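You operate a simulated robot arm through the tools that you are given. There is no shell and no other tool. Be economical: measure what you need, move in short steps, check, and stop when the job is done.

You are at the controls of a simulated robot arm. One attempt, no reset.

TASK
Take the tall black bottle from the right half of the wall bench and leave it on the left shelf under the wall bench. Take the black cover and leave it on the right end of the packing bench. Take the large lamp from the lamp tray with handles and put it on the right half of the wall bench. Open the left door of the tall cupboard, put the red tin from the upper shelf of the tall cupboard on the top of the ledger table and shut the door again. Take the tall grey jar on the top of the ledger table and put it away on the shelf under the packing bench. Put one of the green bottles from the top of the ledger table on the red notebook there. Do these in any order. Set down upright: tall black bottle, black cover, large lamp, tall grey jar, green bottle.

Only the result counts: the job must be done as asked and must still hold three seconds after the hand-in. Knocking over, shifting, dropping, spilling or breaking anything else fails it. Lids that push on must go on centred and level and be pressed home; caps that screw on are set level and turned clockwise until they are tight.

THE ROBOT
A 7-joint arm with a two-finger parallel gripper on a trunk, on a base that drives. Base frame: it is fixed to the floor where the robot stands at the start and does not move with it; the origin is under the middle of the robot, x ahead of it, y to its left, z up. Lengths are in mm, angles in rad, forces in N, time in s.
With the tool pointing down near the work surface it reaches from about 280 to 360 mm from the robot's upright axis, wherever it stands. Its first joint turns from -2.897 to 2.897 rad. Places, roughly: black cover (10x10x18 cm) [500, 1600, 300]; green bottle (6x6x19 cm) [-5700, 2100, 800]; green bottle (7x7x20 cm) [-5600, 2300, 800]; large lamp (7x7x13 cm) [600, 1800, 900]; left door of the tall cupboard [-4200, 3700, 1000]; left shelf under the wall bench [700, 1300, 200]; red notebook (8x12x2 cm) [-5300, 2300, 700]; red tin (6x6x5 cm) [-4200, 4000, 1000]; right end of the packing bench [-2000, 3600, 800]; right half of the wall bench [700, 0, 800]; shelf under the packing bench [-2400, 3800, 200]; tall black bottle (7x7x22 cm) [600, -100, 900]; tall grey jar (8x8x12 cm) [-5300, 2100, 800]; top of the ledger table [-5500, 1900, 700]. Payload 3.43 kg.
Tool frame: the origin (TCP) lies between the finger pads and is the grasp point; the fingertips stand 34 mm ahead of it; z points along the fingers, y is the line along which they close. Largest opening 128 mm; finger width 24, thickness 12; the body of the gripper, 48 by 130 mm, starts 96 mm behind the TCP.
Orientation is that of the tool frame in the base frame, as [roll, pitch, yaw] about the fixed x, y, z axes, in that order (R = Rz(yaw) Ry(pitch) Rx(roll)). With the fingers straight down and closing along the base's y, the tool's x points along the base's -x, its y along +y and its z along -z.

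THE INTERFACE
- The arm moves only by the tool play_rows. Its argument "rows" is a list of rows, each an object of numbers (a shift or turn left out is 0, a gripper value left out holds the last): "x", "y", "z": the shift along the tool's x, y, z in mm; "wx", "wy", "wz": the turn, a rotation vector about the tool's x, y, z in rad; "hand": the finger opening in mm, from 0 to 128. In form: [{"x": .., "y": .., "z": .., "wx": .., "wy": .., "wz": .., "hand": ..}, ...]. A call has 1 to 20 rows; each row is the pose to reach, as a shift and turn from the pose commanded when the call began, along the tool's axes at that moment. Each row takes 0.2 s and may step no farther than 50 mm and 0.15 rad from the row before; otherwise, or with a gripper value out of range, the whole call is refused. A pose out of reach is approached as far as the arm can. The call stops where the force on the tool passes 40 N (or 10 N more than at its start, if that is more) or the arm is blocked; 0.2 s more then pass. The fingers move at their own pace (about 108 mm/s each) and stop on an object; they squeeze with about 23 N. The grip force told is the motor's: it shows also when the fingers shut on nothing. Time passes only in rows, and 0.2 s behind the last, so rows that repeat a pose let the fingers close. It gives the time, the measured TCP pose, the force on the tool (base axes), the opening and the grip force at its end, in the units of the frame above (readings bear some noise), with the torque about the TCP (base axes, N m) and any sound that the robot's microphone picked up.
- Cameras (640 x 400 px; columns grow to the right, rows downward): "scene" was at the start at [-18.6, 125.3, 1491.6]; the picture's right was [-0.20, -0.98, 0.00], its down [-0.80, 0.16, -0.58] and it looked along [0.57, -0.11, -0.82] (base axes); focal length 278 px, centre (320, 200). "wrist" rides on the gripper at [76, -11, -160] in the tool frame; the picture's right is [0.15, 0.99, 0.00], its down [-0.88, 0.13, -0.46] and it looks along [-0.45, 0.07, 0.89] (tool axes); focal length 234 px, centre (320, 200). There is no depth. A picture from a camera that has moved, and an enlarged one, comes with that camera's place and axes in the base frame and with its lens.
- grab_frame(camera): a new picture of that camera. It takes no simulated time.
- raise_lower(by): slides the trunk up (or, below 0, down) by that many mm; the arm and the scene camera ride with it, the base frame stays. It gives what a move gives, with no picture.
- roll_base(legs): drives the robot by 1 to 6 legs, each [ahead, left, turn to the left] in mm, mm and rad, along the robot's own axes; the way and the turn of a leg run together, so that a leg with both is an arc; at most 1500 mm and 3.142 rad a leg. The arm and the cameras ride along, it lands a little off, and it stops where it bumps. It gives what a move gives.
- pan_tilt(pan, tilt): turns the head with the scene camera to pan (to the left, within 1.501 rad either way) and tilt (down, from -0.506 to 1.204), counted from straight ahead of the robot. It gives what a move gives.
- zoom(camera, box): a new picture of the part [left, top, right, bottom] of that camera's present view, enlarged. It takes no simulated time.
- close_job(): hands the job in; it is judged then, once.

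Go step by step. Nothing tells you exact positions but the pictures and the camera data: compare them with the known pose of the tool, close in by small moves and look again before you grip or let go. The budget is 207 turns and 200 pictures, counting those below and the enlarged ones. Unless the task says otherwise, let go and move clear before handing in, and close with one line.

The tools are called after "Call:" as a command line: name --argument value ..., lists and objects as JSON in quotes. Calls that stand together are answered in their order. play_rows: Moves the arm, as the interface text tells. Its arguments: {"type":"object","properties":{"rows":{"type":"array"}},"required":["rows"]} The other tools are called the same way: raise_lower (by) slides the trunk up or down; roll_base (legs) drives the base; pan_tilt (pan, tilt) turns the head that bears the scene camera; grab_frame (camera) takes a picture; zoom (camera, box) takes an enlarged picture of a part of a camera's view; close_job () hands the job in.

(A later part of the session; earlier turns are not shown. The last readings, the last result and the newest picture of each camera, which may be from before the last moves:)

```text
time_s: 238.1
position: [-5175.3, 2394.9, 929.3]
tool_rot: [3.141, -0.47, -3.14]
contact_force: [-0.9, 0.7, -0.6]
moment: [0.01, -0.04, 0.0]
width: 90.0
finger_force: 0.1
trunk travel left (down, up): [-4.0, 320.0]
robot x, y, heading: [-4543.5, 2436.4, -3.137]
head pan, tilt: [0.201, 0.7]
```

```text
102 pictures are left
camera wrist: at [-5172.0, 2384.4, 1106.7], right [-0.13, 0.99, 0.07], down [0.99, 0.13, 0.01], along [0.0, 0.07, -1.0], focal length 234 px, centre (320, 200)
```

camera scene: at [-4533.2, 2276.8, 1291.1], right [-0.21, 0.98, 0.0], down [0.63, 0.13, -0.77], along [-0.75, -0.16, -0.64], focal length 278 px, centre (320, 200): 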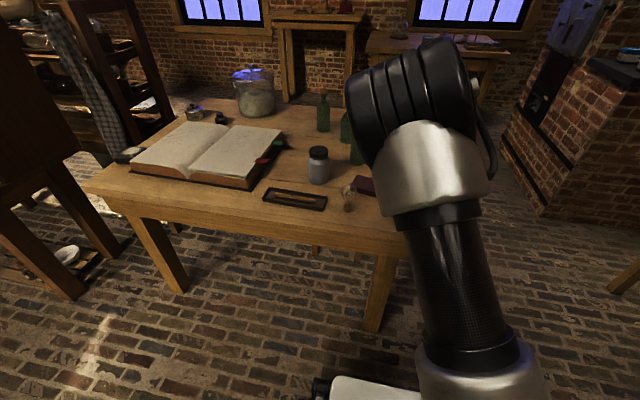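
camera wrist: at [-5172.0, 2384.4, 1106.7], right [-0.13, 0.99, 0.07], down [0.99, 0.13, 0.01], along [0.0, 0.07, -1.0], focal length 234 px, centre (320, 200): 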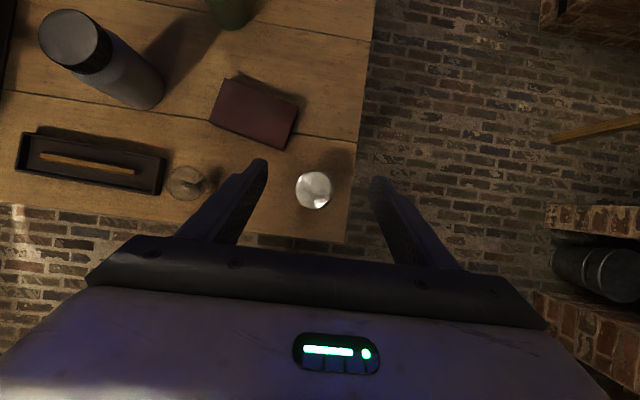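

The tin stands on the table. Now the green bottle near [-5608, 2290]: best from the table's right side. I'll raise the trunk, go around and face −y.

Call:
raise_lower --by 200

Call:
roll_base --legs '[[-100, 0, 0], [0, -630, 0], [1170, 0, 0], [0, 0, 1.57]]'

Call:
grab_frame --camera "wrist"

Call:
grab_frame --camera "scene"

```text
time_s: 240.2
position: [-5175.8, 2394.5, 1129.4]
tool_rot: [3.14, -0.472, -3.14]
contact_force: [0.4, 0.5, -0.3]
moment: [-0.01, 0.01, 0.0]
width: 90.0
finger_force: 0.1
trunk travel left (down, up): [-204.0, 120.0]
robot x, y, heading: [-4543.4, 2434.5, -3.136]
head pan, tilt: [0.201, 0.7]
```

```text
time_s: 246.3
position: [-5081.8, 2957.9, 1130.4]
tool_rot: [3.14, -0.471, 3.134]
contact_force: [0.7, -0.3, -0.7]
moment: [-0.02, 0.05, 0.0]
width: 89.9
finger_force: 0.0
trunk travel left (down, up): [-204.0, 120.0]
robot x, y, heading: [-4445.1, 2986.2, 3.141]
head pan, tilt: [0.201, 0.7]
stopped in leg 2: the robot was blocked; the commanded pose is now the measured one
```

```text
101 pictures are left
camera wrist: at [-5077.1, 2946.1, 1306.7], right [-0.12, 0.99, 0.07], down [0.99, 0.12, 0.01], along [0.0, 0.07, -1.0], focal length 234 px, centre (320, 200)
```

wrist: 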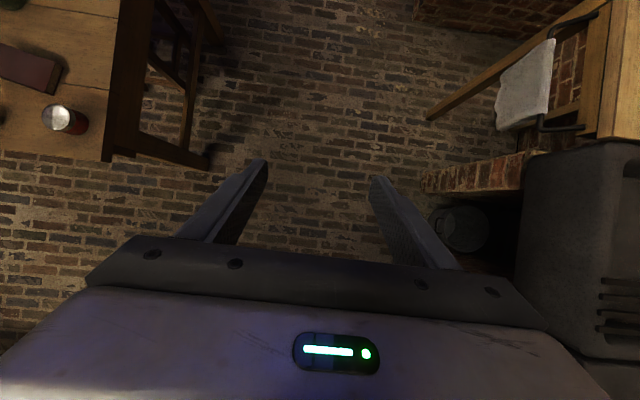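

```text
100 pictures are left
camera scene: at [-4440.8, 2831.6, 1490.8], right [-0.2, 0.98, 0.0], down [0.63, 0.13, -0.76], along [-0.75, -0.15, -0.64], focal length 278 px, centre (320, 200)
```

scene: 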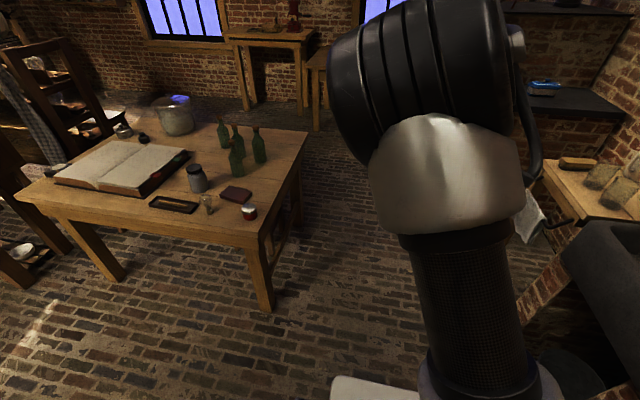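

The base touched the open door's edge again; I'll keep slightly left and continue around.

Call:
roll_base --legs '[[0, 30, 0], [1170, 0, 0], [0, 0, 1.57]]'

Call:
grab_frame --camera "wrist"

Call:
grab_frame --camera "scene"

```text
time_s: 256.9
position: [-5542.9, 2317.4, 1129.9]
tool_rot: [3.14, -0.472, -1.507]
contact_force: [0.1, 0.0, 0.8]
moment: [0.0, 0.01, -0.03]
width: 90.1
finger_force: 0.1
trunk travel left (down, up): [-204.0, 120.0]
robot x, y, heading: [-5625.7, 2942.6, -1.499]
head pan, tilt: [0.201, 0.7]
```

```text
99 pictures are left
camera wrist: at [-5533.6, 2323.6, 1306.7], right [-0.98, -0.19, 0.07], down [-0.19, 0.98, 0.01], along [-0.07, -0.01, -1.0], focal length 234 px, centre (320, 200)
```

wrist: 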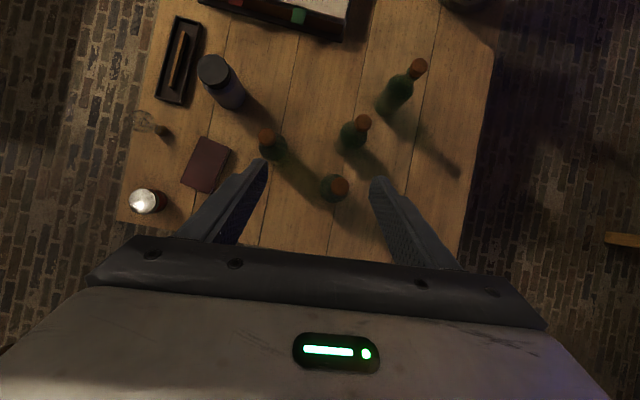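

```text
98 pictures are left
camera scene: at [-5466.5, 2963.8, 1490.8], right [-0.96, -0.27, 0.0], down [-0.17, 0.62, -0.76], along [0.21, -0.74, -0.64], focal length 278 px, centre (320, 200)
```

scene: 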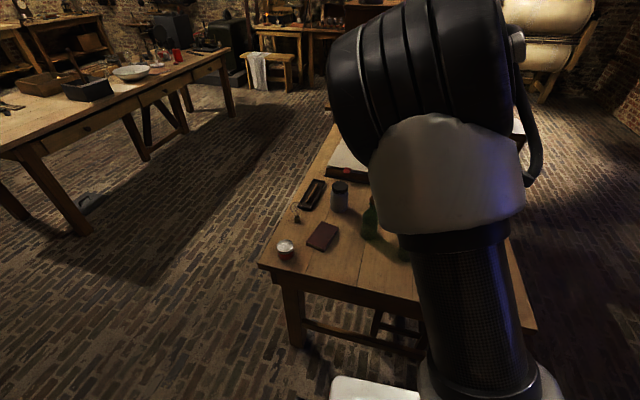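

From above, the listed bottles match: B at [-5592, 2293]. I'll tilt back to 0.75 and come to a pre-grasp on its +y side.

Call:
play_rows --rows '[{"x": -32, "y": 8, "z": 16, "wy": 0.06}, {"x": -64, "y": 16, "z": 31, "wy": 0.12}, {"x": -96, "y": 25, "z": 47, "wy": 0.18}, {"x": -128, "y": 33, "z": 63, "wy": 0.24}, {"x": -160, "y": 41, "z": 79, "wy": 0.3}, {"x": -190, "y": 49, "z": 94, "wy": 0.35, "hand": 120}, {"x": -190, "y": 49, "z": 94, "wy": 0.35}]'

Call:
grab_frame --camera "wrist"

```text
time_s: 258.5
position: [-5604.7, 2440.3, 960.2]
tool_rot: [3.136, -0.822, -1.503]
contact_force: [-0.1, 0.1, -0.1]
moment: [0.02, -0.03, -0.01]
width: 120.0
finger_force: 0.1
out of reach, approached as far as the arm can: row 4
trunk travel left (down, up): [-204.0, 120.0]
robot x, y, heading: [-5620.3, 2943.5, -1.502]
head pan, tilt: [0.201, 0.7]
```

```text
97 pictures are left
camera wrist: at [-5597.8, 2507.6, 1124.9], right [-0.98, -0.16, 0.11], down [-0.19, 0.92, -0.33], along [-0.05, -0.35, -0.94], focal length 234 px, centre (320, 200)
```

wrist: 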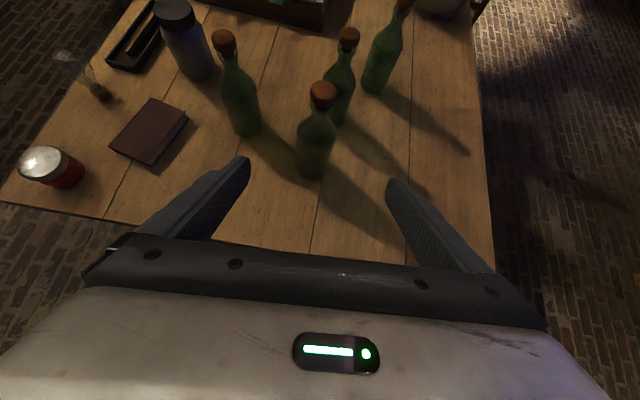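

B lies 150 mm ahead, on the hand's centre line. Approaching along the fingers.

Call:
play_rows --rows '[{"x": -2, "z": 43, "hand": 104}, {"x": -4, "z": 86}, {"x": -7, "z": 129}, {"x": -9, "z": 172}, {"x": -11, "z": 213}, {"x": -11, "z": 213}]'

Call:
grab_frame --camera "wrist"

```text
time_s: 259.9
position: [-5593.7, 2291.3, 808.8]
tool_rot: [3.139, -0.821, -1.504]
contact_force: [-0.4, 0.0, -0.3]
moment: [0.01, -0.03, 0.0]
width: 103.6
finger_force: 0.1
trunk travel left (down, up): [-204.0, 120.0]
robot x, y, heading: [-5619.9, 2947.9, -1.495]
head pan, tilt: [0.201, 0.7]
```

```text
96 pictures are left
camera wrist: at [-5587.4, 2358.6, 972.4], right [-0.98, -0.16, 0.11], down [-0.19, 0.92, -0.33], along [-0.05, -0.35, -0.94], focal length 234 px, centre (320, 200)
```

wrist: 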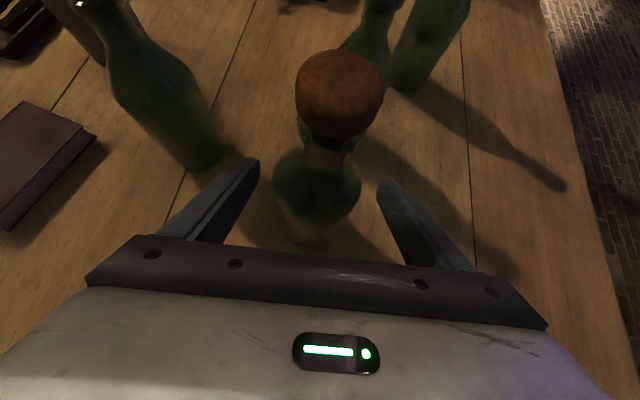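

Call:
play_rows --rows '[{"hand": 70}, {"hand": 45}, {"hand": 40}, {"hand": 40}]'

Call:
play_rows --rows '[{"x": 7.3, "z": -6.8}, {"x": 29, "z": -27}, {"x": 62, "z": -58}, {"x": 95, "z": -89}, {"x": 110, "z": -102}]'

Call:
grab_frame --camera "wrist"

```text
time_s: 260.9
position: [-5592.9, 2292.3, 808.2]
tool_rot: [3.139, -0.821, -1.505]
contact_force: [1.4, -0.7, 0.2]
moment: [-0.07, -0.07, 0.01]
width: 59.9
finger_force: 23.1
trunk travel left (down, up): [-204.0, 120.0]
robot x, y, heading: [-5619.3, 2948.1, -1.499]
head pan, tilt: [0.201, 0.7]
```

```text
time_s: 262.1
position: [-5592.1, 2293.1, 957.6]
tool_rot: [3.139, -0.822, -1.502]
contact_force: [-0.8, -0.8, -3.0]
moment: [0.0, 0.0, 0.0]
width: 59.8
finger_force: 22.8
trunk travel left (down, up): [-204.0, 120.0]
robot x, y, heading: [-5625.7, 2945.7, -1.501]
head pan, tilt: [0.201, 0.7]
```

```text
95 pictures are left
camera wrist: at [-5586.0, 2360.4, 1122.5], right [-0.98, -0.16, 0.11], down [-0.19, 0.92, -0.33], along [-0.05, -0.35, -0.94], focal length 234 px, centre (320, 200)
```

wrist: 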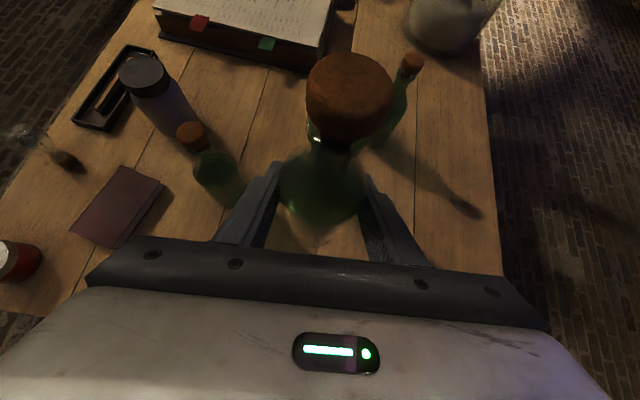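

Lifted cleanly. Notebook centre is confirmed at [-5290, 2293]. I'll raise the trunk 100 mm to clear the other bottles and drive sideways over it.

Call:
raise_lower --by 100

Call:
roll_base --legs '[[21, 299, 0]]'

Call:
grab_frame --camera "wrist"

Call:
grab_frame --camera "scene"

```text
time_s: 263.4
position: [-5592.7, 2293.3, 1057.3]
tool_rot: [3.137, -0.822, -1.504]
contact_force: [0.2, -0.6, -3.1]
moment: [-0.04, -0.03, -0.03]
width: 59.6
finger_force: 23.4
trunk travel left (down, up): [-304.0, 20.0]
robot x, y, heading: [-5625.7, 2946.4, -1.502]
head pan, tilt: [0.201, 0.7]
```

```text
time_s: 266.8
position: [-5306.3, 2293.4, 1058.3]
tool_rot: [3.139, -0.821, -1.502]
contact_force: [-0.7, 0.7, -3.1]
moment: [-0.01, 0.0, 0.02]
width: 60.0
finger_force: 23.3
trunk travel left (down, up): [-304.0, 20.0]
robot x, y, heading: [-5337.6, 2948.5, -1.494]
head pan, tilt: [0.201, 0.7]
```

```text
94 pictures are left
camera wrist: at [-5299.4, 2360.1, 1222.1], right [-0.98, -0.17, 0.11], down [-0.19, 0.92, -0.33], along [-0.05, -0.35, -0.94], focal length 234 px, centre (320, 200)
```

wrist: 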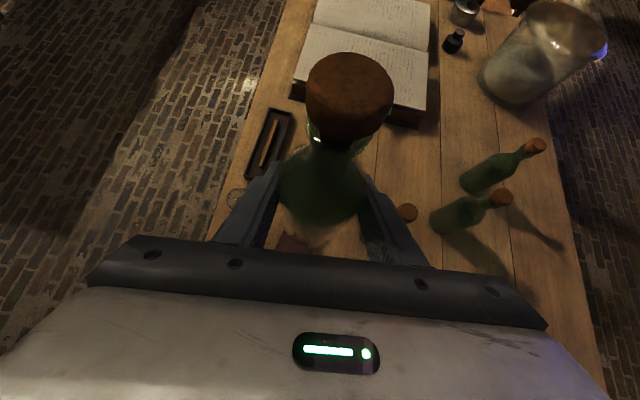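

```text
93 pictures are left
camera scene: at [-5181.7, 2963.7, 1590.7], right [-0.96, -0.27, 0.0], down [-0.17, 0.62, -0.76], along [0.21, -0.74, -0.64], focal length 278 px, centre (320, 200)
```

scene: 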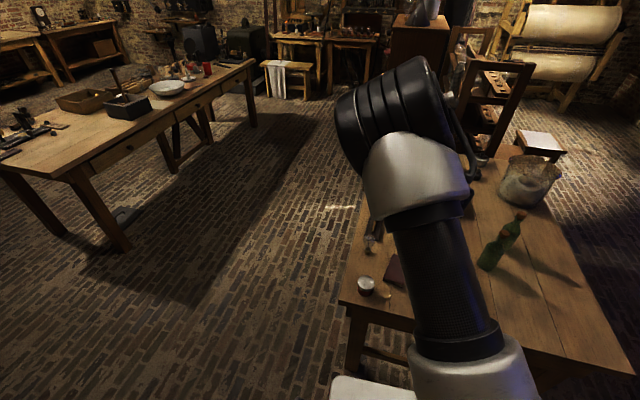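

I'm 15 mm short in x. Correcting with the arm and lowering the trunk 195 mm for a close check.

Call:
play_rows --rows '[{"y": -8}, {"y": -15}, {"y": -15}]'

Call:
raise_lower --by -195

Call:
grab_frame --camera "wrist"

Call:
zoom --camera "scene" --box '[320, 180, 480, 300]'

```text
time_s: 267.6
position: [-5291.7, 2296.3, 1057.8]
tool_rot: [3.137, -0.82, -1.501]
contact_force: [-0.2, 0.9, -3.8]
moment: [0.01, 0.0, -0.01]
width: 59.8
finger_force: 22.9
trunk travel left (down, up): [-304.0, 20.0]
robot x, y, heading: [-5337.9, 2945.1, -1.496]
head pan, tilt: [0.201, 0.7]
```

```text
time_s: 269.7
position: [-5291.2, 2294.8, 862.3]
tool_rot: [3.138, -0.821, -1.501]
contact_force: [-0.1, -0.4, -2.8]
moment: [0.05, -0.05, -0.02]
width: 59.8
finger_force: 23.0
trunk travel left (down, up): [-109.0, 215.0]
robot x, y, heading: [-5338.7, 2946.3, -1.498]
head pan, tilt: [0.201, 0.7]
```

```text
92 pictures are left
camera wrist: at [-5285.2, 2361.9, 1027.0], right [-0.98, -0.17, 0.11], down [-0.19, 0.92, -0.33], along [-0.05, -0.35, -0.94], focal length 234 px, centre (320, 200)
```

wrist: 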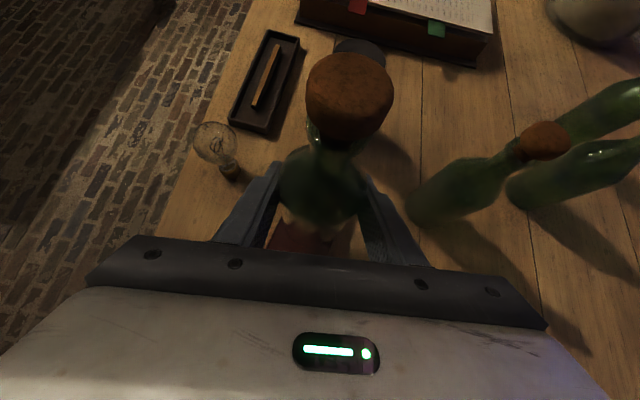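

```text
3.33 times, centred on (400, 240) of scene
camera zoom: at [-5181.7, 2963.8, 1395.8], right [-0.96, -0.27, 0.0], down [-0.17, 0.62, -0.76], along [0.21, -0.74, -0.64], focal length 927 px, centre (53, 67)
```

zoom: 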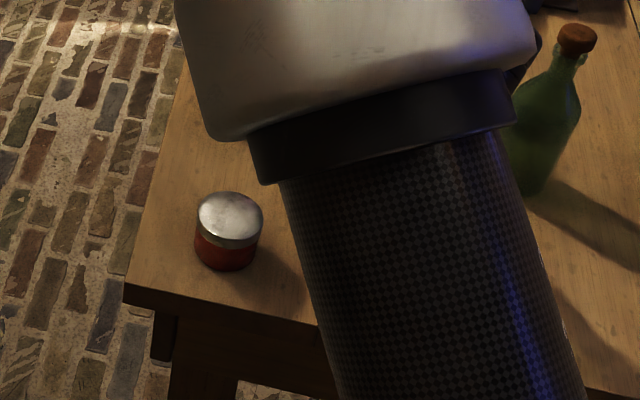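

Call:
zoom --camera "wrist" --box '[230, 140, 410, 265]'

```text
3.20 times, centred on (320, 202) of wrist
camera zoom: at [-5285.2, 2361.9, 1027.0], right [-0.98, -0.17, 0.11], down [-0.19, 0.92, -0.33], along [-0.05, -0.35, -0.94], focal length 749 px, centre (320, 192)
```

zoom: 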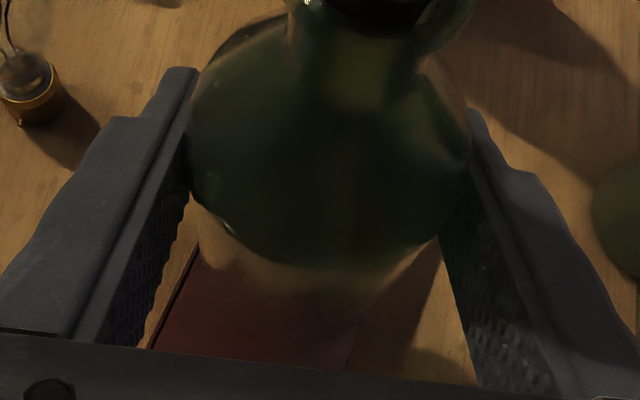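

The notebook edges confirm the bottle is centred over it (x −5292, width ≈72). Lowering to contact.

Call:
play_rows --rows '[{"x": -7, "z": 6.5}, {"x": -14, "z": 13}, {"x": -18, "z": 17}, {"x": -18, "z": 17}]'

Call:
play_rows --rows '[{"x": -1.5, "z": 1.4}, {"x": -2.9, "z": 2.7}, {"x": -4.4, "z": 4.1}, {"x": -5.9, "z": 5.5}, {"x": -7.3, "z": 6.8}]'

```text
time_s: 270.7
position: [-5291.1, 2295.1, 837.4]
tool_rot: [3.139, -0.822, -1.501]
contact_force: [0.3, -0.2, -4.1]
moment: [0.02, 0.02, -0.01]
width: 59.8
finger_force: 22.9
trunk travel left (down, up): [-109.0, 215.0]
robot x, y, heading: [-5341.5, 2942.8, -1.504]
head pan, tilt: [0.201, 0.7]
```

```text
time_s: 271.9
position: [-5290.7, 2294.6, 828.7]
tool_rot: [3.138, -0.823, -1.501]
contact_force: [0.0, 0.9, -1.0]
moment: [0.08, -0.07, 0.04]
width: 59.6
finger_force: 22.8
trunk travel left (down, up): [-109.0, 215.0]
robot x, y, heading: [-5338.2, 2948.0, -1.496]
head pan, tilt: [0.201, 0.7]
```

Call:
play_rows --rows '[{"x": -0.7, "z": 0.7}, {"x": -1.5, "z": 1.4}, {"x": -1.5, "z": 1.4}]'

```text
time_s: 272.7
position: [-5292.4, 2295.3, 827.5]
tool_rot: [3.14, -0.827, -1.503]
contact_force: [0.0, 1.1, 17.3]
moment: [0.33, -0.13, -0.01]
width: 59.9
finger_force: 23.2
trunk travel left (down, up): [-109.0, 215.0]
robot x, y, heading: [-5335.6, 2947.1, -1.499]
head pan, tilt: [0.201, 0.7]
```

It stands on the notebook. Release and back off along the fingers.

Call:
play_rows --rows '[{"x": 0.7, "z": -0.7, "hand": 75}, {"x": 0.7, "z": -0.7, "hand": 100}, {"x": 0.7, "z": -0.7, "hand": 100}, {"z": -40}, {"z": -85}, {"z": -130}, {"z": -175}, {"z": -215}]'

Call:
grab_frame --camera "wrist"

```text
time_s: 274.5
position: [-5300.7, 2452.6, 973.3]
tool_rot: [3.137, -0.819, -1.503]
contact_force: [0.1, -0.7, -0.2]
moment: [-0.01, 0.04, -0.04]
width: 99.8
finger_force: 0.1
trunk travel left (down, up): [-109.0, 215.0]
robot x, y, heading: [-5337.3, 2944.0, -1.501]
head pan, tilt: [0.201, 0.7]
```

```text
89 pictures are left
camera wrist: at [-5294.3, 2518.2, 1137.5], right [-0.98, -0.17, 0.11], down [-0.19, 0.92, -0.33], along [-0.05, -0.35, -0.94], focal length 234 px, centre (320, 200)
```

wrist: 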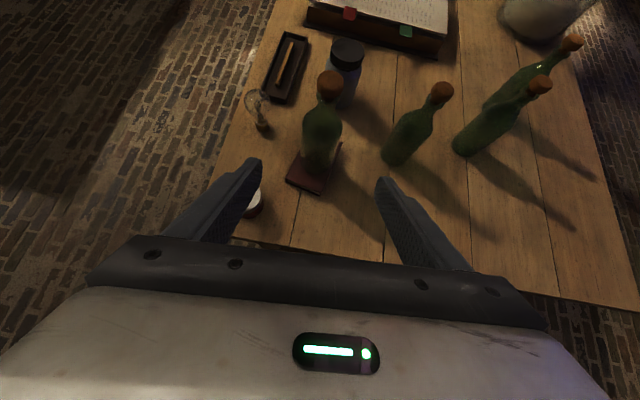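

Call:
zoom --camera "wrist" --box '[250, 60, 390, 210]'

```text
2.67 times, centred on (320, 135) of wrist
camera zoom: at [-5294.3, 2518.2, 1137.5], right [-0.98, -0.17, 0.11], down [-0.19, 0.92, -0.33], along [-0.05, -0.35, -0.94], focal length 624 px, centre (320, 373)
```

zoom: 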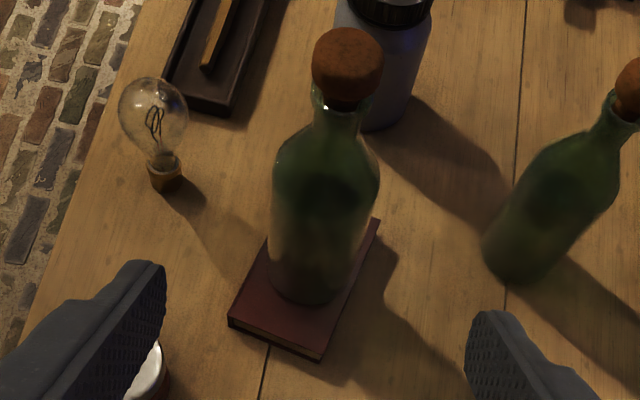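

The bottle stands upright on the notebook. Next the grey jar at about [-5315, 2112], best taken from the near side. I'll drive around and face −x in front of it.

Call:
roll_base --legs '[[0, 0, -1.64], [-700, 20, 0], [0, 815, 0]]'

Call:
grab_frame --camera "wrist"

Call:
grab_frame --camera "scene"

```text
time_s: 290.1
position: [-5134.2, 2121.3, 973.3]
tool_rot: [3.138, -0.822, -3.138]
contact_force: [-0.4, 0.5, 1.0]
moment: [0.0, 0.0, -0.02]
width: 100.1
finger_force: 0.1
trunk travel left (down, up): [-109.0, 215.0]
robot x, y, heading: [-4639.3, 2125.2, -3.132]
head pan, tilt: [0.201, 0.7]
```

```text
87 pictures are left
camera wrist: at [-5069.7, 2111.3, 1137.8], right [-0.1, 0.99, 0.11], down [0.93, 0.13, -0.33], along [-0.34, 0.07, -0.94], focal length 234 px, centre (320, 200)
```

wrist: 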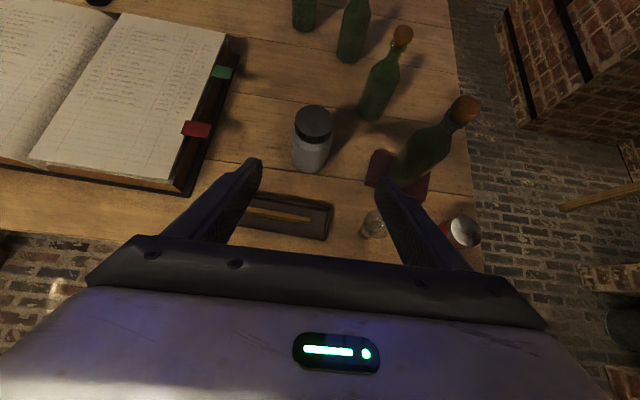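

```text
86 pictures are left
camera scene: at [-4629.4, 1969.5, 1395.8], right [-0.21, 0.98, 0.0], down [0.63, 0.13, -0.76], along [-0.75, -0.16, -0.64], focal length 278 px, centre (320, 200)
```

scene: 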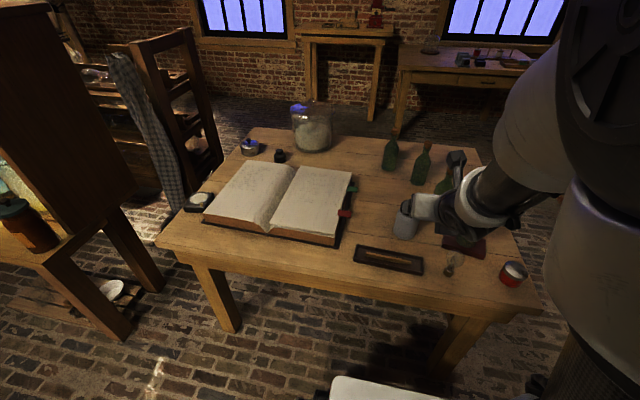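

The jar is about 185 mm ahead, ~6 mm left of the hand's centre. Approaching in two stages.

Call:
play_rows --rows '[{"x": -3, "y": -2, "z": 39, "hand": 124}, {"x": -7, "y": -4, "z": 78}, {"x": -10, "y": -6, "z": 117}, {"x": -13, "y": -6, "z": 150}, {"x": -13, "y": -6, "z": 150}]'

Call:
grab_frame --camera "wrist"

```text
time_s: 291.3
position: [-5237.9, 2115.6, 861.0]
tool_rot: [3.14, -0.823, -3.137]
contact_force: [0.6, 1.2, 0.6]
moment: [0.01, -0.01, 0.01]
width: 124.0
finger_force: 0.1
trunk travel left (down, up): [-109.0, 215.0]
robot x, y, heading: [-4639.1, 2125.8, -3.135]
head pan, tilt: [0.201, 0.7]
```

```text
85 pictures are left
camera wrist: at [-5173.3, 2104.2, 1025.4], right [-0.1, 0.99, 0.11], down [0.93, 0.13, -0.33], along [-0.34, 0.07, -0.94], focal length 234 px, centre (320, 200)
```

wrist: 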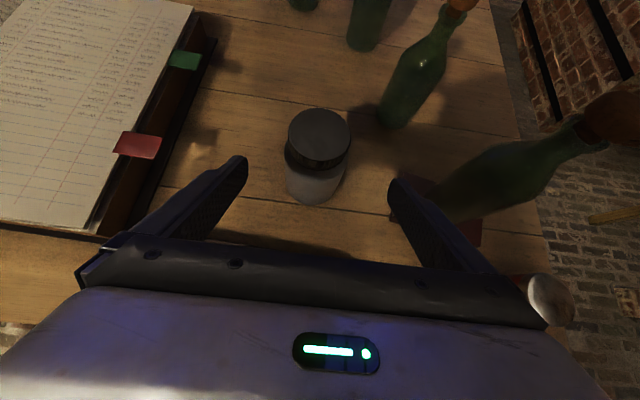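

Well centred. Completing the approach and gripping.

Call:
play_rows --rows '[{"x": -4, "y": -1, "z": 40}, {"x": -8, "y": -1, "z": 80}, {"x": -12, "y": -1, "z": 119}, {"x": -12, "y": -1, "z": 119}, {"x": -12, "y": -1, "z": 119, "hand": 90}, {"x": -12, "y": -1, "z": 119, "hand": 55}, {"x": -12, "y": -1, "z": 119, "hand": 55}, {"x": -12, "y": -1, "z": 119, "hand": 55}]'

Call:
grab_frame --camera "wrist"

```text
time_s: 293.1
position: [-5313.3, 2115.5, 771.5]
tool_rot: [3.138, -0.822, -3.139]
contact_force: [-0.1, -0.9, 0.4]
moment: [-0.01, 0.05, 0.0]
width: 70.6
finger_force: 23.6
trunk travel left (down, up): [-109.0, 215.0]
robot x, y, heading: [-4640.8, 2125.3, -3.135]
head pan, tilt: [0.201, 0.7]
```

```text
84 pictures are left
camera wrist: at [-5248.3, 2105.1, 936.5], right [-0.1, 0.99, 0.11], down [0.93, 0.13, -0.33], along [-0.34, 0.07, -0.94], focal length 234 px, centre (320, 200)
```

wrist: 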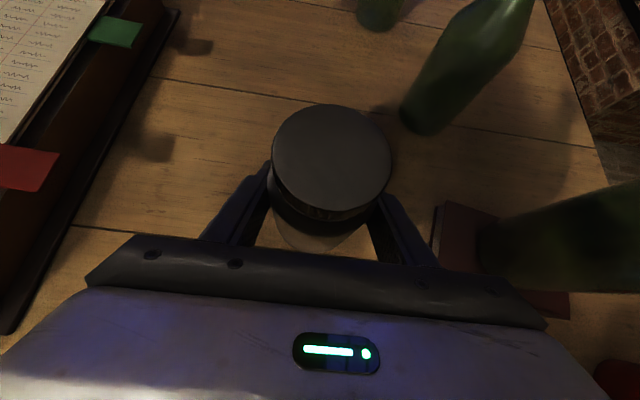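

Gripped at 70.6 mm. Lift straight up, then back away.

Call:
play_rows --rows '[{"x": 7.3, "z": -6.8}, {"x": 22, "z": -20}, {"x": 44, "z": -41}, {"x": 66, "z": -61}]'

Call:
raise_lower --by 150

Call:
roll_base --legs '[[-500, 0, 0]]'

Call:
grab_frame --camera "wrist"

Call:
grab_frame --camera "scene"

```text
time_s: 294.1
position: [-5314.0, 2110.8, 861.2]
tool_rot: [3.138, -0.82, -3.137]
contact_force: [0.2, -0.6, -3.1]
moment: [0.01, 0.07, 0.03]
width: 70.4
finger_force: 22.8
trunk travel left (down, up): [-109.0, 215.0]
robot x, y, heading: [-4642.4, 2124.9, -3.133]
head pan, tilt: [0.201, 0.7]
```

```text
time_s: 295.9
position: [-5313.4, 2111.3, 1010.9]
tool_rot: [3.138, -0.822, -3.137]
contact_force: [0.1, 0.8, -3.6]
moment: [0.0, -0.01, 0.01]
width: 70.4
finger_force: 23.1
trunk travel left (down, up): [-259.0, 65.0]
robot x, y, heading: [-4640.9, 2127.9, -3.136]
head pan, tilt: [0.201, 0.7]
```

```text
time_s: 298.7
position: [-4837.0, 2106.7, 1011.8]
tool_rot: [3.138, -0.82, -3.12]
contact_force: [-0.3, 0.3, -2.7]
moment: [0.0, 0.01, 0.02]
width: 70.7
finger_force: 22.9
trunk travel left (down, up): [-259.0, 65.0]
robot x, y, heading: [-4166.6, 2134.4, -3.12]
head pan, tilt: [0.201, 0.7]
```

```text
83 pictures are left
camera wrist: at [-4774.1, 2098.6, 1175.8], right [-0.12, 0.99, 0.11], down [0.93, 0.15, -0.33], along [-0.35, 0.06, -0.94], focal length 234 px, centre (320, 200)
```

wrist: 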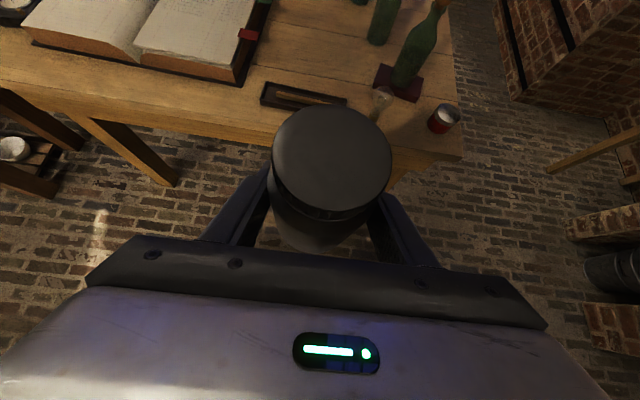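

```text
82 pictures are left
camera scene: at [-4152.1, 1977.6, 1545.8], right [-0.22, 0.97, 0.0], down [0.63, 0.14, -0.76], along [-0.75, -0.17, -0.64], focal length 278 px, centre (320, 200)
```

scene: 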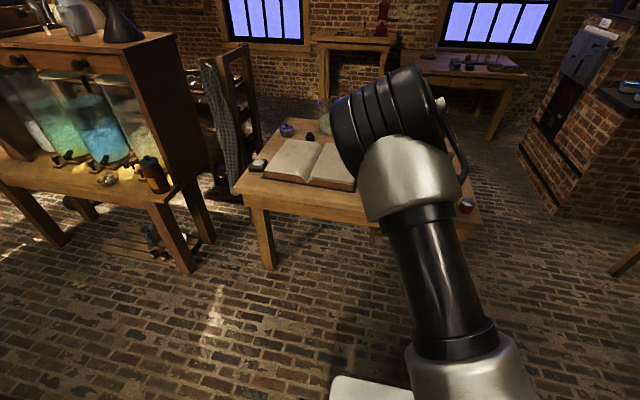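

The jar is held securely. I'll turn to +y and drive along to the packing bench, in front of its shelf.

Call:
roll_base --legs '[[0, 0, -1.592], [520, 0, 0], [0, -1000, 0], [0, -860, 0]]'

Call:
pan_tilt --pan 0.0 --tilt 0.7

Call:
grab_frame --camera "scene"

```text
time_s: 323.8
position: [-2213.5, 3209.1, 1011.2]
tool_rot: [3.138, -0.821, 1.477]
contact_force: [0.1, 0.7, -3.4]
moment: [0.01, 0.0, 0.0]
width: 70.1
finger_force: 22.5
trunk travel left (down, up): [-259.0, 65.0]
robot x, y, heading: [-2264.1, 2535.3, 1.481]
head pan, tilt: [0.201, 0.7]
```

```text
time_s: 324.6
position: [-2214.2, 3209.7, 1011.2]
tool_rot: [3.138, -0.821, 1.476]
contact_force: [-0.4, -0.2, -3.2]
moment: [0.02, -0.01, 0.02]
width: 70.2
finger_force: 22.3
trunk travel left (down, up): [-259.0, 65.0]
robot x, y, heading: [-2266.6, 2531.0, 1.478]
head pan, tilt: [0.0, 0.7]
```

```text
81 pictures are left
camera scene: at [-2405.3, 2542.0, 1545.7], right [1.0, -0.09, 0.0], down [-0.06, -0.64, -0.76], along [0.07, 0.76, -0.64], focal length 278 px, centre (320, 200)
```

scene: 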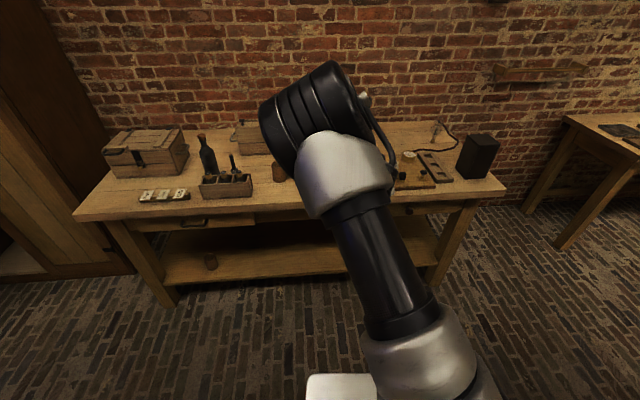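

The cover still stands well at the right end. I'll lower trunk and arm in the open, square up, and look at the shelf.

Call:
raise_lower --by -259

Call:
pan_tilt --pan 1.2 --tilt 0.6

Call:
play_rows --rows '[{"x": -29, "z": 27}, {"x": -58, "z": 54}, {"x": -87, "z": 81}, {"x": -117, "z": 109}, {"x": -146, "z": 136}, {"x": -175, "z": 163}, {"x": -205, "z": 191}, {"x": -234, "z": 218}, {"x": -263, "z": 245}, {"x": -292, "z": 272}, {"x": -322, "z": 300}, {"x": -331, "z": 308}]'

Call:
roll_base --legs '[[0, 0, 0.09], [120, 0, 0]]'

Call:
pan_tilt --pan -0.1 --tilt 0.6

Call:
grab_frame --camera "scene"

Call:
grab_frame --camera "wrist"

```text
time_s: 327.2
position: [-2213.4, 3208.7, 753.3]
tool_rot: [3.138, -0.824, 1.477]
contact_force: [-0.3, -0.4, -3.8]
moment: [0.0, -0.01, -0.01]
width: 69.9
finger_force: 23.1
trunk travel left (down, up): [0.0, 324.0]
robot x, y, heading: [-2266.9, 2536.5, 1.479]
head pan, tilt: [0.0, 0.7]
```

```text
time_s: 328.6
position: [-2213.9, 3208.4, 752.8]
tool_rot: [3.137, -0.821, 1.476]
contact_force: [0.1, -0.5, -3.6]
moment: [-0.01, 0.03, 0.0]
width: 70.3
finger_force: 22.4
trunk travel left (down, up): [0.0, 324.0]
robot x, y, heading: [-2263.5, 2536.4, 1.482]
head pan, tilt: [1.201, 0.6]
```

```text
time_s: 331.2
position: [-2213.8, 3207.1, 301.7]
tool_rot: [3.138, -0.822, 1.475]
contact_force: [-0.2, 0.1, -3.0]
moment: [-0.02, 0.0, -0.01]
width: 70.5
finger_force: 23.5
trunk travel left (down, up): [0.0, 324.0]
robot x, y, heading: [-2264.1, 2531.8, 1.479]
head pan, tilt: [1.201, 0.6]
```

```text
time_s: 332.9
position: [-2272.8, 3325.8, 301.2]
tool_rot: [3.138, -0.82, 1.564]
contact_force: [-0.5, 0.3, -2.4]
moment: [0.0, 0.01, 0.01]
width: 70.5
finger_force: 23.3
trunk travel left (down, up): [0.0, 324.0]
robot x, y, heading: [-2263.6, 2650.9, 1.566]
head pan, tilt: [1.201, 0.6]
```

```text
time_s: 334.4
position: [-2271.9, 3323.8, 302.5]
tool_rot: [3.139, -0.819, 1.564]
contact_force: [0.2, 0.0, -2.7]
moment: [-0.02, 0.01, 0.01]
width: 70.4
finger_force: 23.3
trunk travel left (down, up): [0.0, 324.0]
robot x, y, heading: [-2263.0, 2655.0, 1.568]
head pan, tilt: [-0.099, 0.6]
```

```text
80 pictures are left
camera scene: at [-2396.4, 2649.2, 1295.4], right [0.99, -0.1, 0.0], down [-0.06, -0.56, -0.82], along [0.08, 0.82, -0.57], focal length 278 px, centre (320, 200)
```

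scene: 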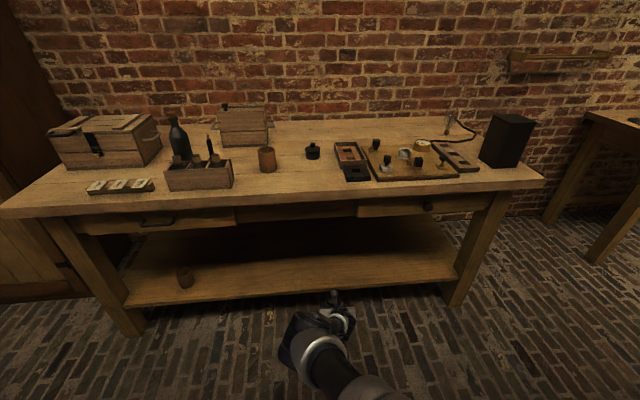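

```text
79 pictures are left
camera wrist: at [-2285.5, 3260.7, 466.0], right [0.99, 0.09, 0.11], down [0.12, -0.93, -0.33], along [0.07, 0.34, -0.94], focal length 234 px, centre (320, 200)
```

wrist: 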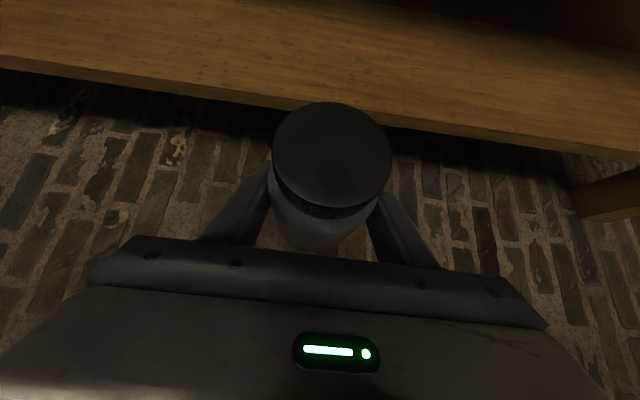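

The shelf edge works out to about y 3500, z ≈ 200. I'll lift 25 mm for clearance and drive in 285 mm.

Call:
play_rows --rows '[{"x": 9, "z": -8}, {"x": 18, "z": -17}, {"x": 18, "z": -17}]'

Call:
roll_base --legs '[[150, 0, 0]]'

Call:
grab_frame --camera "wrist"

```text
time_s: 335.2
position: [-2271.1, 3322.9, 326.2]
tool_rot: [3.139, -0.819, 1.563]
contact_force: [0.0, -0.9, -3.6]
moment: [-0.02, 0.0, 0.01]
width: 70.2
finger_force: 23.5
trunk travel left (down, up): [0.0, 324.0]
robot x, y, heading: [-2264.1, 2653.8, 1.569]
head pan, tilt: [-0.099, 0.6]
```

```text
time_s: 336.6
position: [-2267.6, 3473.6, 325.8]
tool_rot: [3.139, -0.82, 1.56]
contact_force: [0.5, -0.5, -3.4]
moment: [0.01, 0.0, -0.01]
width: 70.2
finger_force: 23.3
trunk travel left (down, up): [0.0, 324.0]
robot x, y, heading: [-2261.5, 2800.4, 1.56]
head pan, tilt: [-0.099, 0.6]
```

```text
78 pictures are left
camera wrist: at [-2280.7, 3409.7, 489.8], right [0.99, 0.08, 0.11], down [0.12, -0.94, -0.33], along [0.07, 0.34, -0.94], focal length 234 px, centre (320, 200)
```

wrist: 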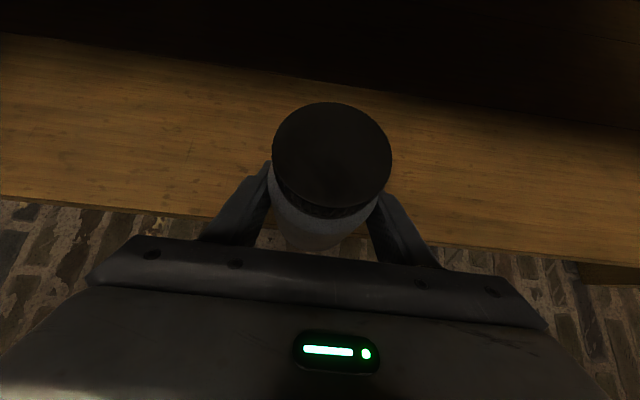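

Call:
roll_base --legs '[[140, 0, 0]]'

Call:
play_rows --rows '[{"x": -9, "z": 8}, {"x": -18, "z": 17}, {"x": -26, "z": 24}, {"x": -33, "z": 31}, {"x": -33, "z": 31}]'

Call:
grab_frame --camera "wrist"

```text
time_s: 337.9
position: [-2265.5, 3607.0, 324.4]
tool_rot: [3.138, -0.821, 1.558]
contact_force: [0.1, 0.1, -2.9]
moment: [0.03, -0.04, 0.0]
width: 70.1
finger_force: 23.0
trunk travel left (down, up): [0.0, 324.0]
robot x, y, heading: [-2266.3, 2934.7, 1.563]
head pan, tilt: [-0.099, 0.6]
```

```text
time_s: 339.1
position: [-2265.0, 3607.6, 282.8]
tool_rot: [3.141, -0.829, 1.559]
contact_force: [0.2, 4.9, 18.4]
moment: [-0.12, -0.01, -0.18]
width: 69.2
finger_force: 23.5
trunk travel left (down, up): [0.0, 324.0]
robot x, y, heading: [-2263.2, 2936.7, 1.562]
head pan, tilt: [-0.099, 0.6]
```

```text
77 pictures are left
camera wrist: at [-2278.9, 3544.1, 447.9], right [0.99, 0.08, 0.11], down [0.12, -0.93, -0.34], along [0.07, 0.35, -0.93], focal length 234 px, centre (320, 200)
```

wrist: 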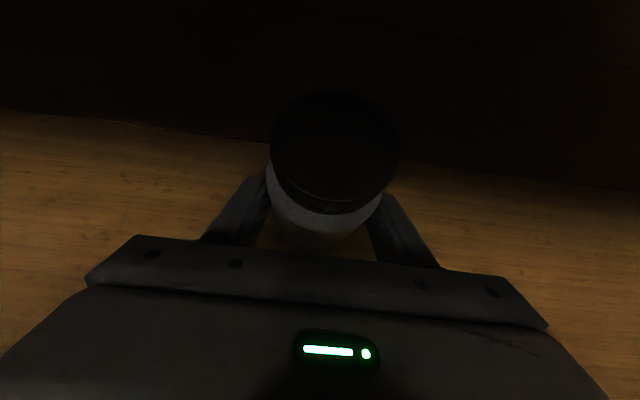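

The jar rests on the shelf. Release and back out.

Call:
play_rows --rows '[{"x": 1.5, "z": -1.4, "hand": 85}, {"x": 1.5, "z": -1.4, "hand": 120}, {"x": 1.5, "z": -1.4, "hand": 120}, {"x": 1.5, "z": -1.4, "hand": 120}]'

Call:
roll_base --legs '[[-150, 0, 0], [-250, 0, 0]]'

Call:
grab_frame --camera "scene"

```text
time_s: 340.1
position: [-2265.7, 3606.8, 281.4]
tool_rot: [3.138, -0.82, 1.556]
contact_force: [-0.4, 0.5, 0.6]
moment: [0.0, -0.01, -0.01]
width: 120.0
finger_force: 0.0
trunk travel left (down, up): [0.0, 324.0]
robot x, y, heading: [-2263.8, 2934.7, 1.56]
head pan, tilt: [-0.099, 0.6]
```

```text
time_s: 342.9
position: [-2268.1, 3201.4, 283.2]
tool_rot: [3.138, -0.82, 1.556]
contact_force: [-0.4, 0.2, 0.2]
moment: [0.01, -0.01, -0.01]
width: 120.1
finger_force: 0.0
trunk travel left (down, up): [0.0, 324.0]
robot x, y, heading: [-2268.6, 2529.5, 1.559]
head pan, tilt: [-0.099, 0.6]
```

```text
76 pictures are left
camera scene: at [-2397.8, 2529.4, 1295.4], right [0.99, -0.11, 0.0], down [-0.06, -0.56, -0.83], along [0.09, 0.82, -0.56], focal length 278 px, centre (320, 200)
```

scene: 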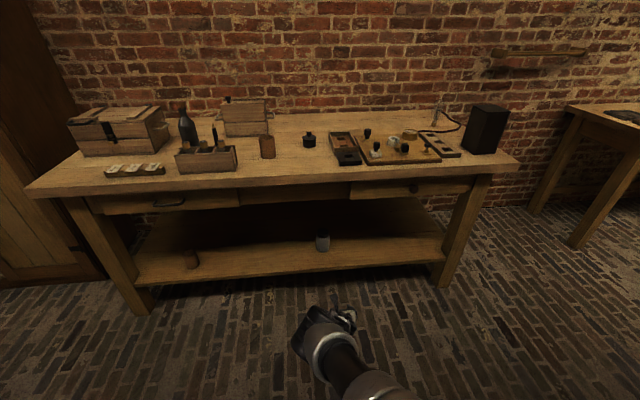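

The jar is in place. Now to shut the cupboard door: I'll raise, level the tool with closed fingers, and drive to the door's outer (left) side.

Call:
raise_lower --by 324

Call:
pan_tilt --pan 1.3 --tilt 0.5

Call:
play_rows --rows '[{"x": 22, "z": -39, "wy": 0.09, "hand": 0}, {"x": 44, "z": -79, "wy": 0.18}, {"x": 66, "z": -118, "wy": 0.27}, {"x": 88, "z": -157, "wy": 0.36}, {"x": 110, "z": -197, "wy": 0.45}, {"x": 132, "z": -236, "wy": 0.55}, {"x": 154, "z": -275, "wy": 0.65}, {"x": 176, "z": -314, "wy": 0.75}, {"x": 176, "z": -314, "wy": 0.75}]'

Call:
roll_base --legs '[[40, 1100, 0], [0, 1110, 0]]'

Call:
grab_frame --camera "wrist"

```text
time_s: 346.1
position: [-2268.1, 3202.2, 605.7]
tool_rot: [3.138, -0.82, 1.557]
contact_force: [-1.4, -0.2, 0.8]
moment: [0.05, 0.03, 0.03]
width: 120.1
finger_force: 0.0
trunk travel left (down, up): [-324.0, 0.0]
robot x, y, heading: [-2268.6, 2527.9, 1.559]
head pan, tilt: [-0.099, 0.6]
```

```text
time_s: 347.6
position: [-2268.2, 3203.2, 606.7]
tool_rot: [3.136, -0.823, 1.556]
contact_force: [0.0, -0.6, 0.1]
moment: [0.0, 0.01, 0.0]
width: 120.1
finger_force: 0.1
trunk travel left (down, up): [-324.0, 0.0]
robot x, y, heading: [-2268.4, 2528.0, 1.562]
head pan, tilt: [1.3, 0.499]
```

```text
time_s: 349.6
position: [-2269.5, 3093.1, 950.6]
tool_rot: [0.83, -1.568, -2.413]
contact_force: [-0.8, -0.2, 0.1]
moment: [0.03, -0.01, -0.01]
width: 0.0
finger_force: 22.6
trunk travel left (down, up): [-324.0, 0.0]
robot x, y, heading: [-2267.2, 2528.2, 1.56]
head pan, tilt: [1.3, 0.499]
```

```text
time_s: 371.1
position: [-4509.5, 3086.1, 949.6]
tool_rot: [1.452, -1.57, -2.996]
contact_force: [0.0, -0.2, -0.4]
moment: [-0.01, 0.0, -0.01]
width: 0.1
finger_force: 23.1
trunk travel left (down, up): [-324.0, 0.0]
robot x, y, heading: [-4485.1, 2522.6, 1.603]
head pan, tilt: [1.3, 0.499]
```

```text
75 pictures are left
camera wrist: at [-4518.4, 2926.8, 1025.7], right [0.99, 0.03, 0.15], down [0.14, -0.45, -0.88], along [0.04, 0.89, -0.45], focal length 234 px, centre (320, 200)
```

wrist: 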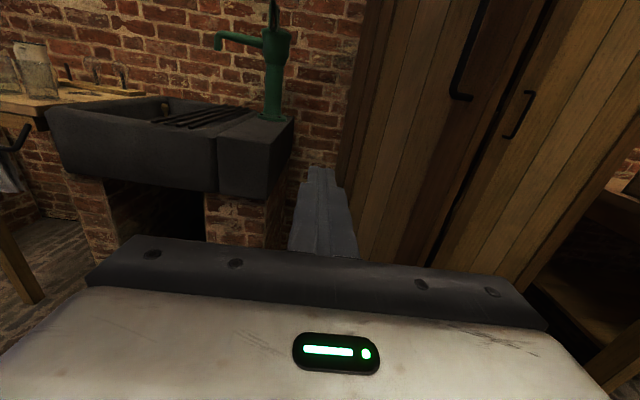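

The door is still about 75° open. I'll go forward beside its outer face and sweep right, pushing it toward closed.

Call:
roll_base --legs '[[220, 0, -0.03], [0, -400, 0]]'

Call:
grab_frame --camera "wrist"

```text
time_s: 376.9
position: [-4086.7, 3309.6, 949.5]
tool_rot: [1.435, -1.569, -3.009]
contact_force: [-0.3, 0.5, 0.0]
moment: [0.01, -0.01, -0.02]
width: 0.0
finger_force: 22.5
trunk travel left (down, up): [-324.0, 0.0]
robot x, y, heading: [-4079.1, 2745.4, 1.575]
head pan, tilt: [1.3, 0.499]
```

```text
74 pictures are left
camera wrist: at [-4098.1, 3150.1, 1025.7], right [0.99, 0.0, 0.15], down [0.13, -0.46, -0.88], along [0.07, 0.89, -0.45], focal length 234 px, centre (320, 200)
```

wrist: 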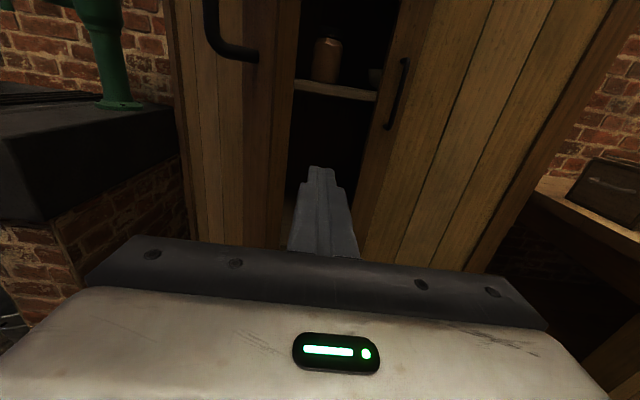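

The finger passed the edge, with the door now about half closed. I'll step back and left, then push the outer face straight forward.

Call:
roll_base --legs '[[-60, 0, 0], [0, 105, 0], [330, 0, 0]]'

Call:
grab_frame --camera "wrist"

```text
time_s: 380.9
position: [-4201.2, 3582.4, 950.0]
tool_rot: [1.456, -1.568, -3.015]
contact_force: [-0.2, -0.6, 0.2]
moment: [0.0, -0.03, 0.0]
width: 0.0
finger_force: 22.1
trunk travel left (down, up): [-324.0, 0.0]
robot x, y, heading: [-4184.5, 3022.4, 1.585]
head pan, tilt: [1.3, 0.499]
```

```text
73 pictures are left
camera wrist: at [-4212.4, 3423.8, 1025.7], right [0.99, 0.01, 0.15], down [0.14, -0.45, -0.88], along [0.06, 0.89, -0.45], focal length 234 px, centre (320, 200)
```

wrist: 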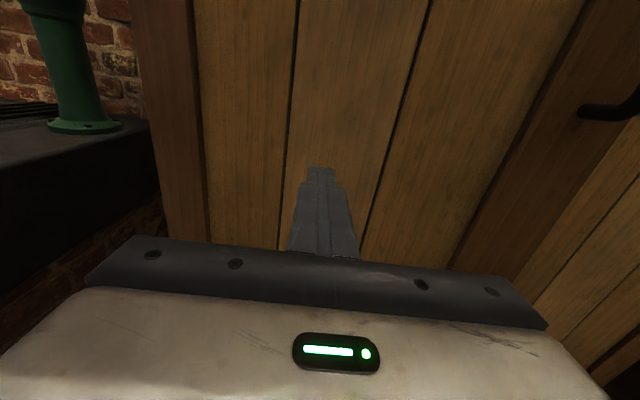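

The door is nearly shut. Now pushing on with the arm until it stops.

Call:
play_rows --rows '[{"z": 12}, {"z": 24}, {"z": 36}, {"z": 46}, {"z": 54}, {"z": 62}, {"z": 70}, {"z": 76}, {"z": 82}, {"z": 88}, {"z": 94}]'

Call:
pan_tilt --pan 0.0 --tilt 0.4

Call:
grab_frame --camera "scene"

```text
time_s: 383.3
position: [-4201.8, 3676.7, 949.4]
tool_rot: [1.588, -1.568, 3.134]
contact_force: [-0.2, 0.1, 0.1]
moment: [0.02, 0.02, -0.02]
width: 0.0
finger_force: 22.8
trunk travel left (down, up): [-324.0, 0.0]
robot x, y, heading: [-4181.9, 3022.9, 1.587]
head pan, tilt: [1.3, 0.499]
```

```text
time_s: 384.8
position: [-4201.8, 3677.0, 949.6]
tool_rot: [-1.725, -1.57, 0.161]
contact_force: [-0.2, 1.3, 0.0]
moment: [-0.01, 0.0, 0.04]
width: 0.0
finger_force: 23.0
trunk travel left (down, up): [-324.0, 0.0]
robot x, y, heading: [-4186.8, 3021.9, 1.585]
head pan, tilt: [0.0, 0.4]
```

```text
72 pictures are left
camera scene: at [-4324.6, 3019.9, 1637.6], right [1.0, 0.02, 0.0], down [0.01, -0.39, -0.92], along [-0.02, 0.92, -0.39], focal length 278 px, centre (320, 200)
```

scene: 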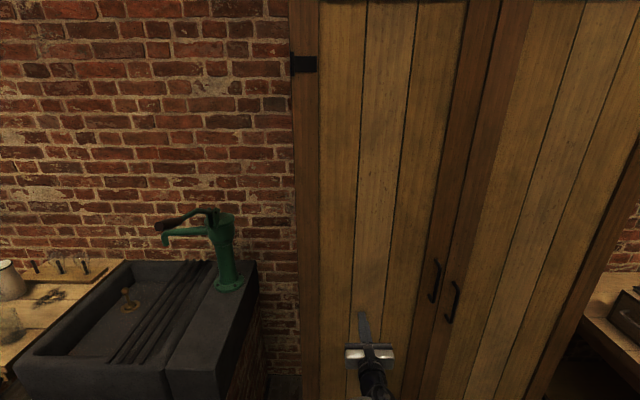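

The doors look almost flush; pushing a little more until I feel the stop.

Call:
play_rows --rows '[{"z": 3}, {"z": 6}, {"z": 9}, {"z": 12}, {"z": 15}, {"z": 18}, {"z": 21}, {"z": 24}]'

Call:
zoom --camera "scene" --box '[400, 200, 500, 400]'

```text
time_s: 385.6
position: [-4202.8, 3679.9, 949.9]
tool_rot: [1.629, -1.57, 3.096]
contact_force: [-2.7, -20.4, 7.1]
moment: [0.28, -0.04, -0.03]
width: 0.1
finger_force: 23.6
trunk travel left (down, up): [-324.0, 0.0]
robot x, y, heading: [-4187.4, 3018.2, 1.586]
head pan, tilt: [0.0, 0.4]
stopped in row 3: the force on the tool passed its limit at 47 N (the readings are from after the stop); the commanded pose is now the measured one
```

```text
2.00 times, centred on (450, 300) of scene
camera zoom: at [-4324.9, 3015.9, 1637.8], right [1.0, 0.02, 0.0], down [0.01, -0.39, -0.92], along [-0.02, 0.92, -0.39], focal length 556 px, centre (60, 0)
```

zoom: 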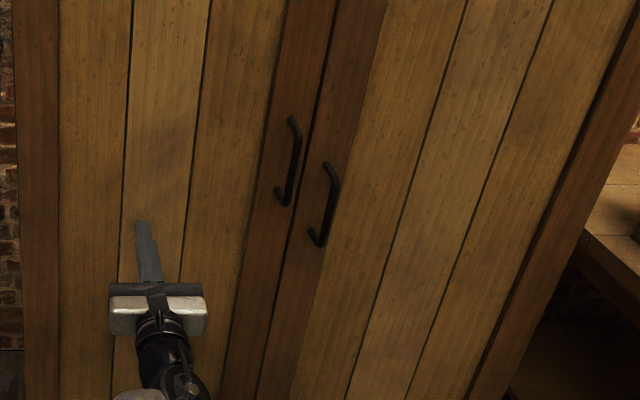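

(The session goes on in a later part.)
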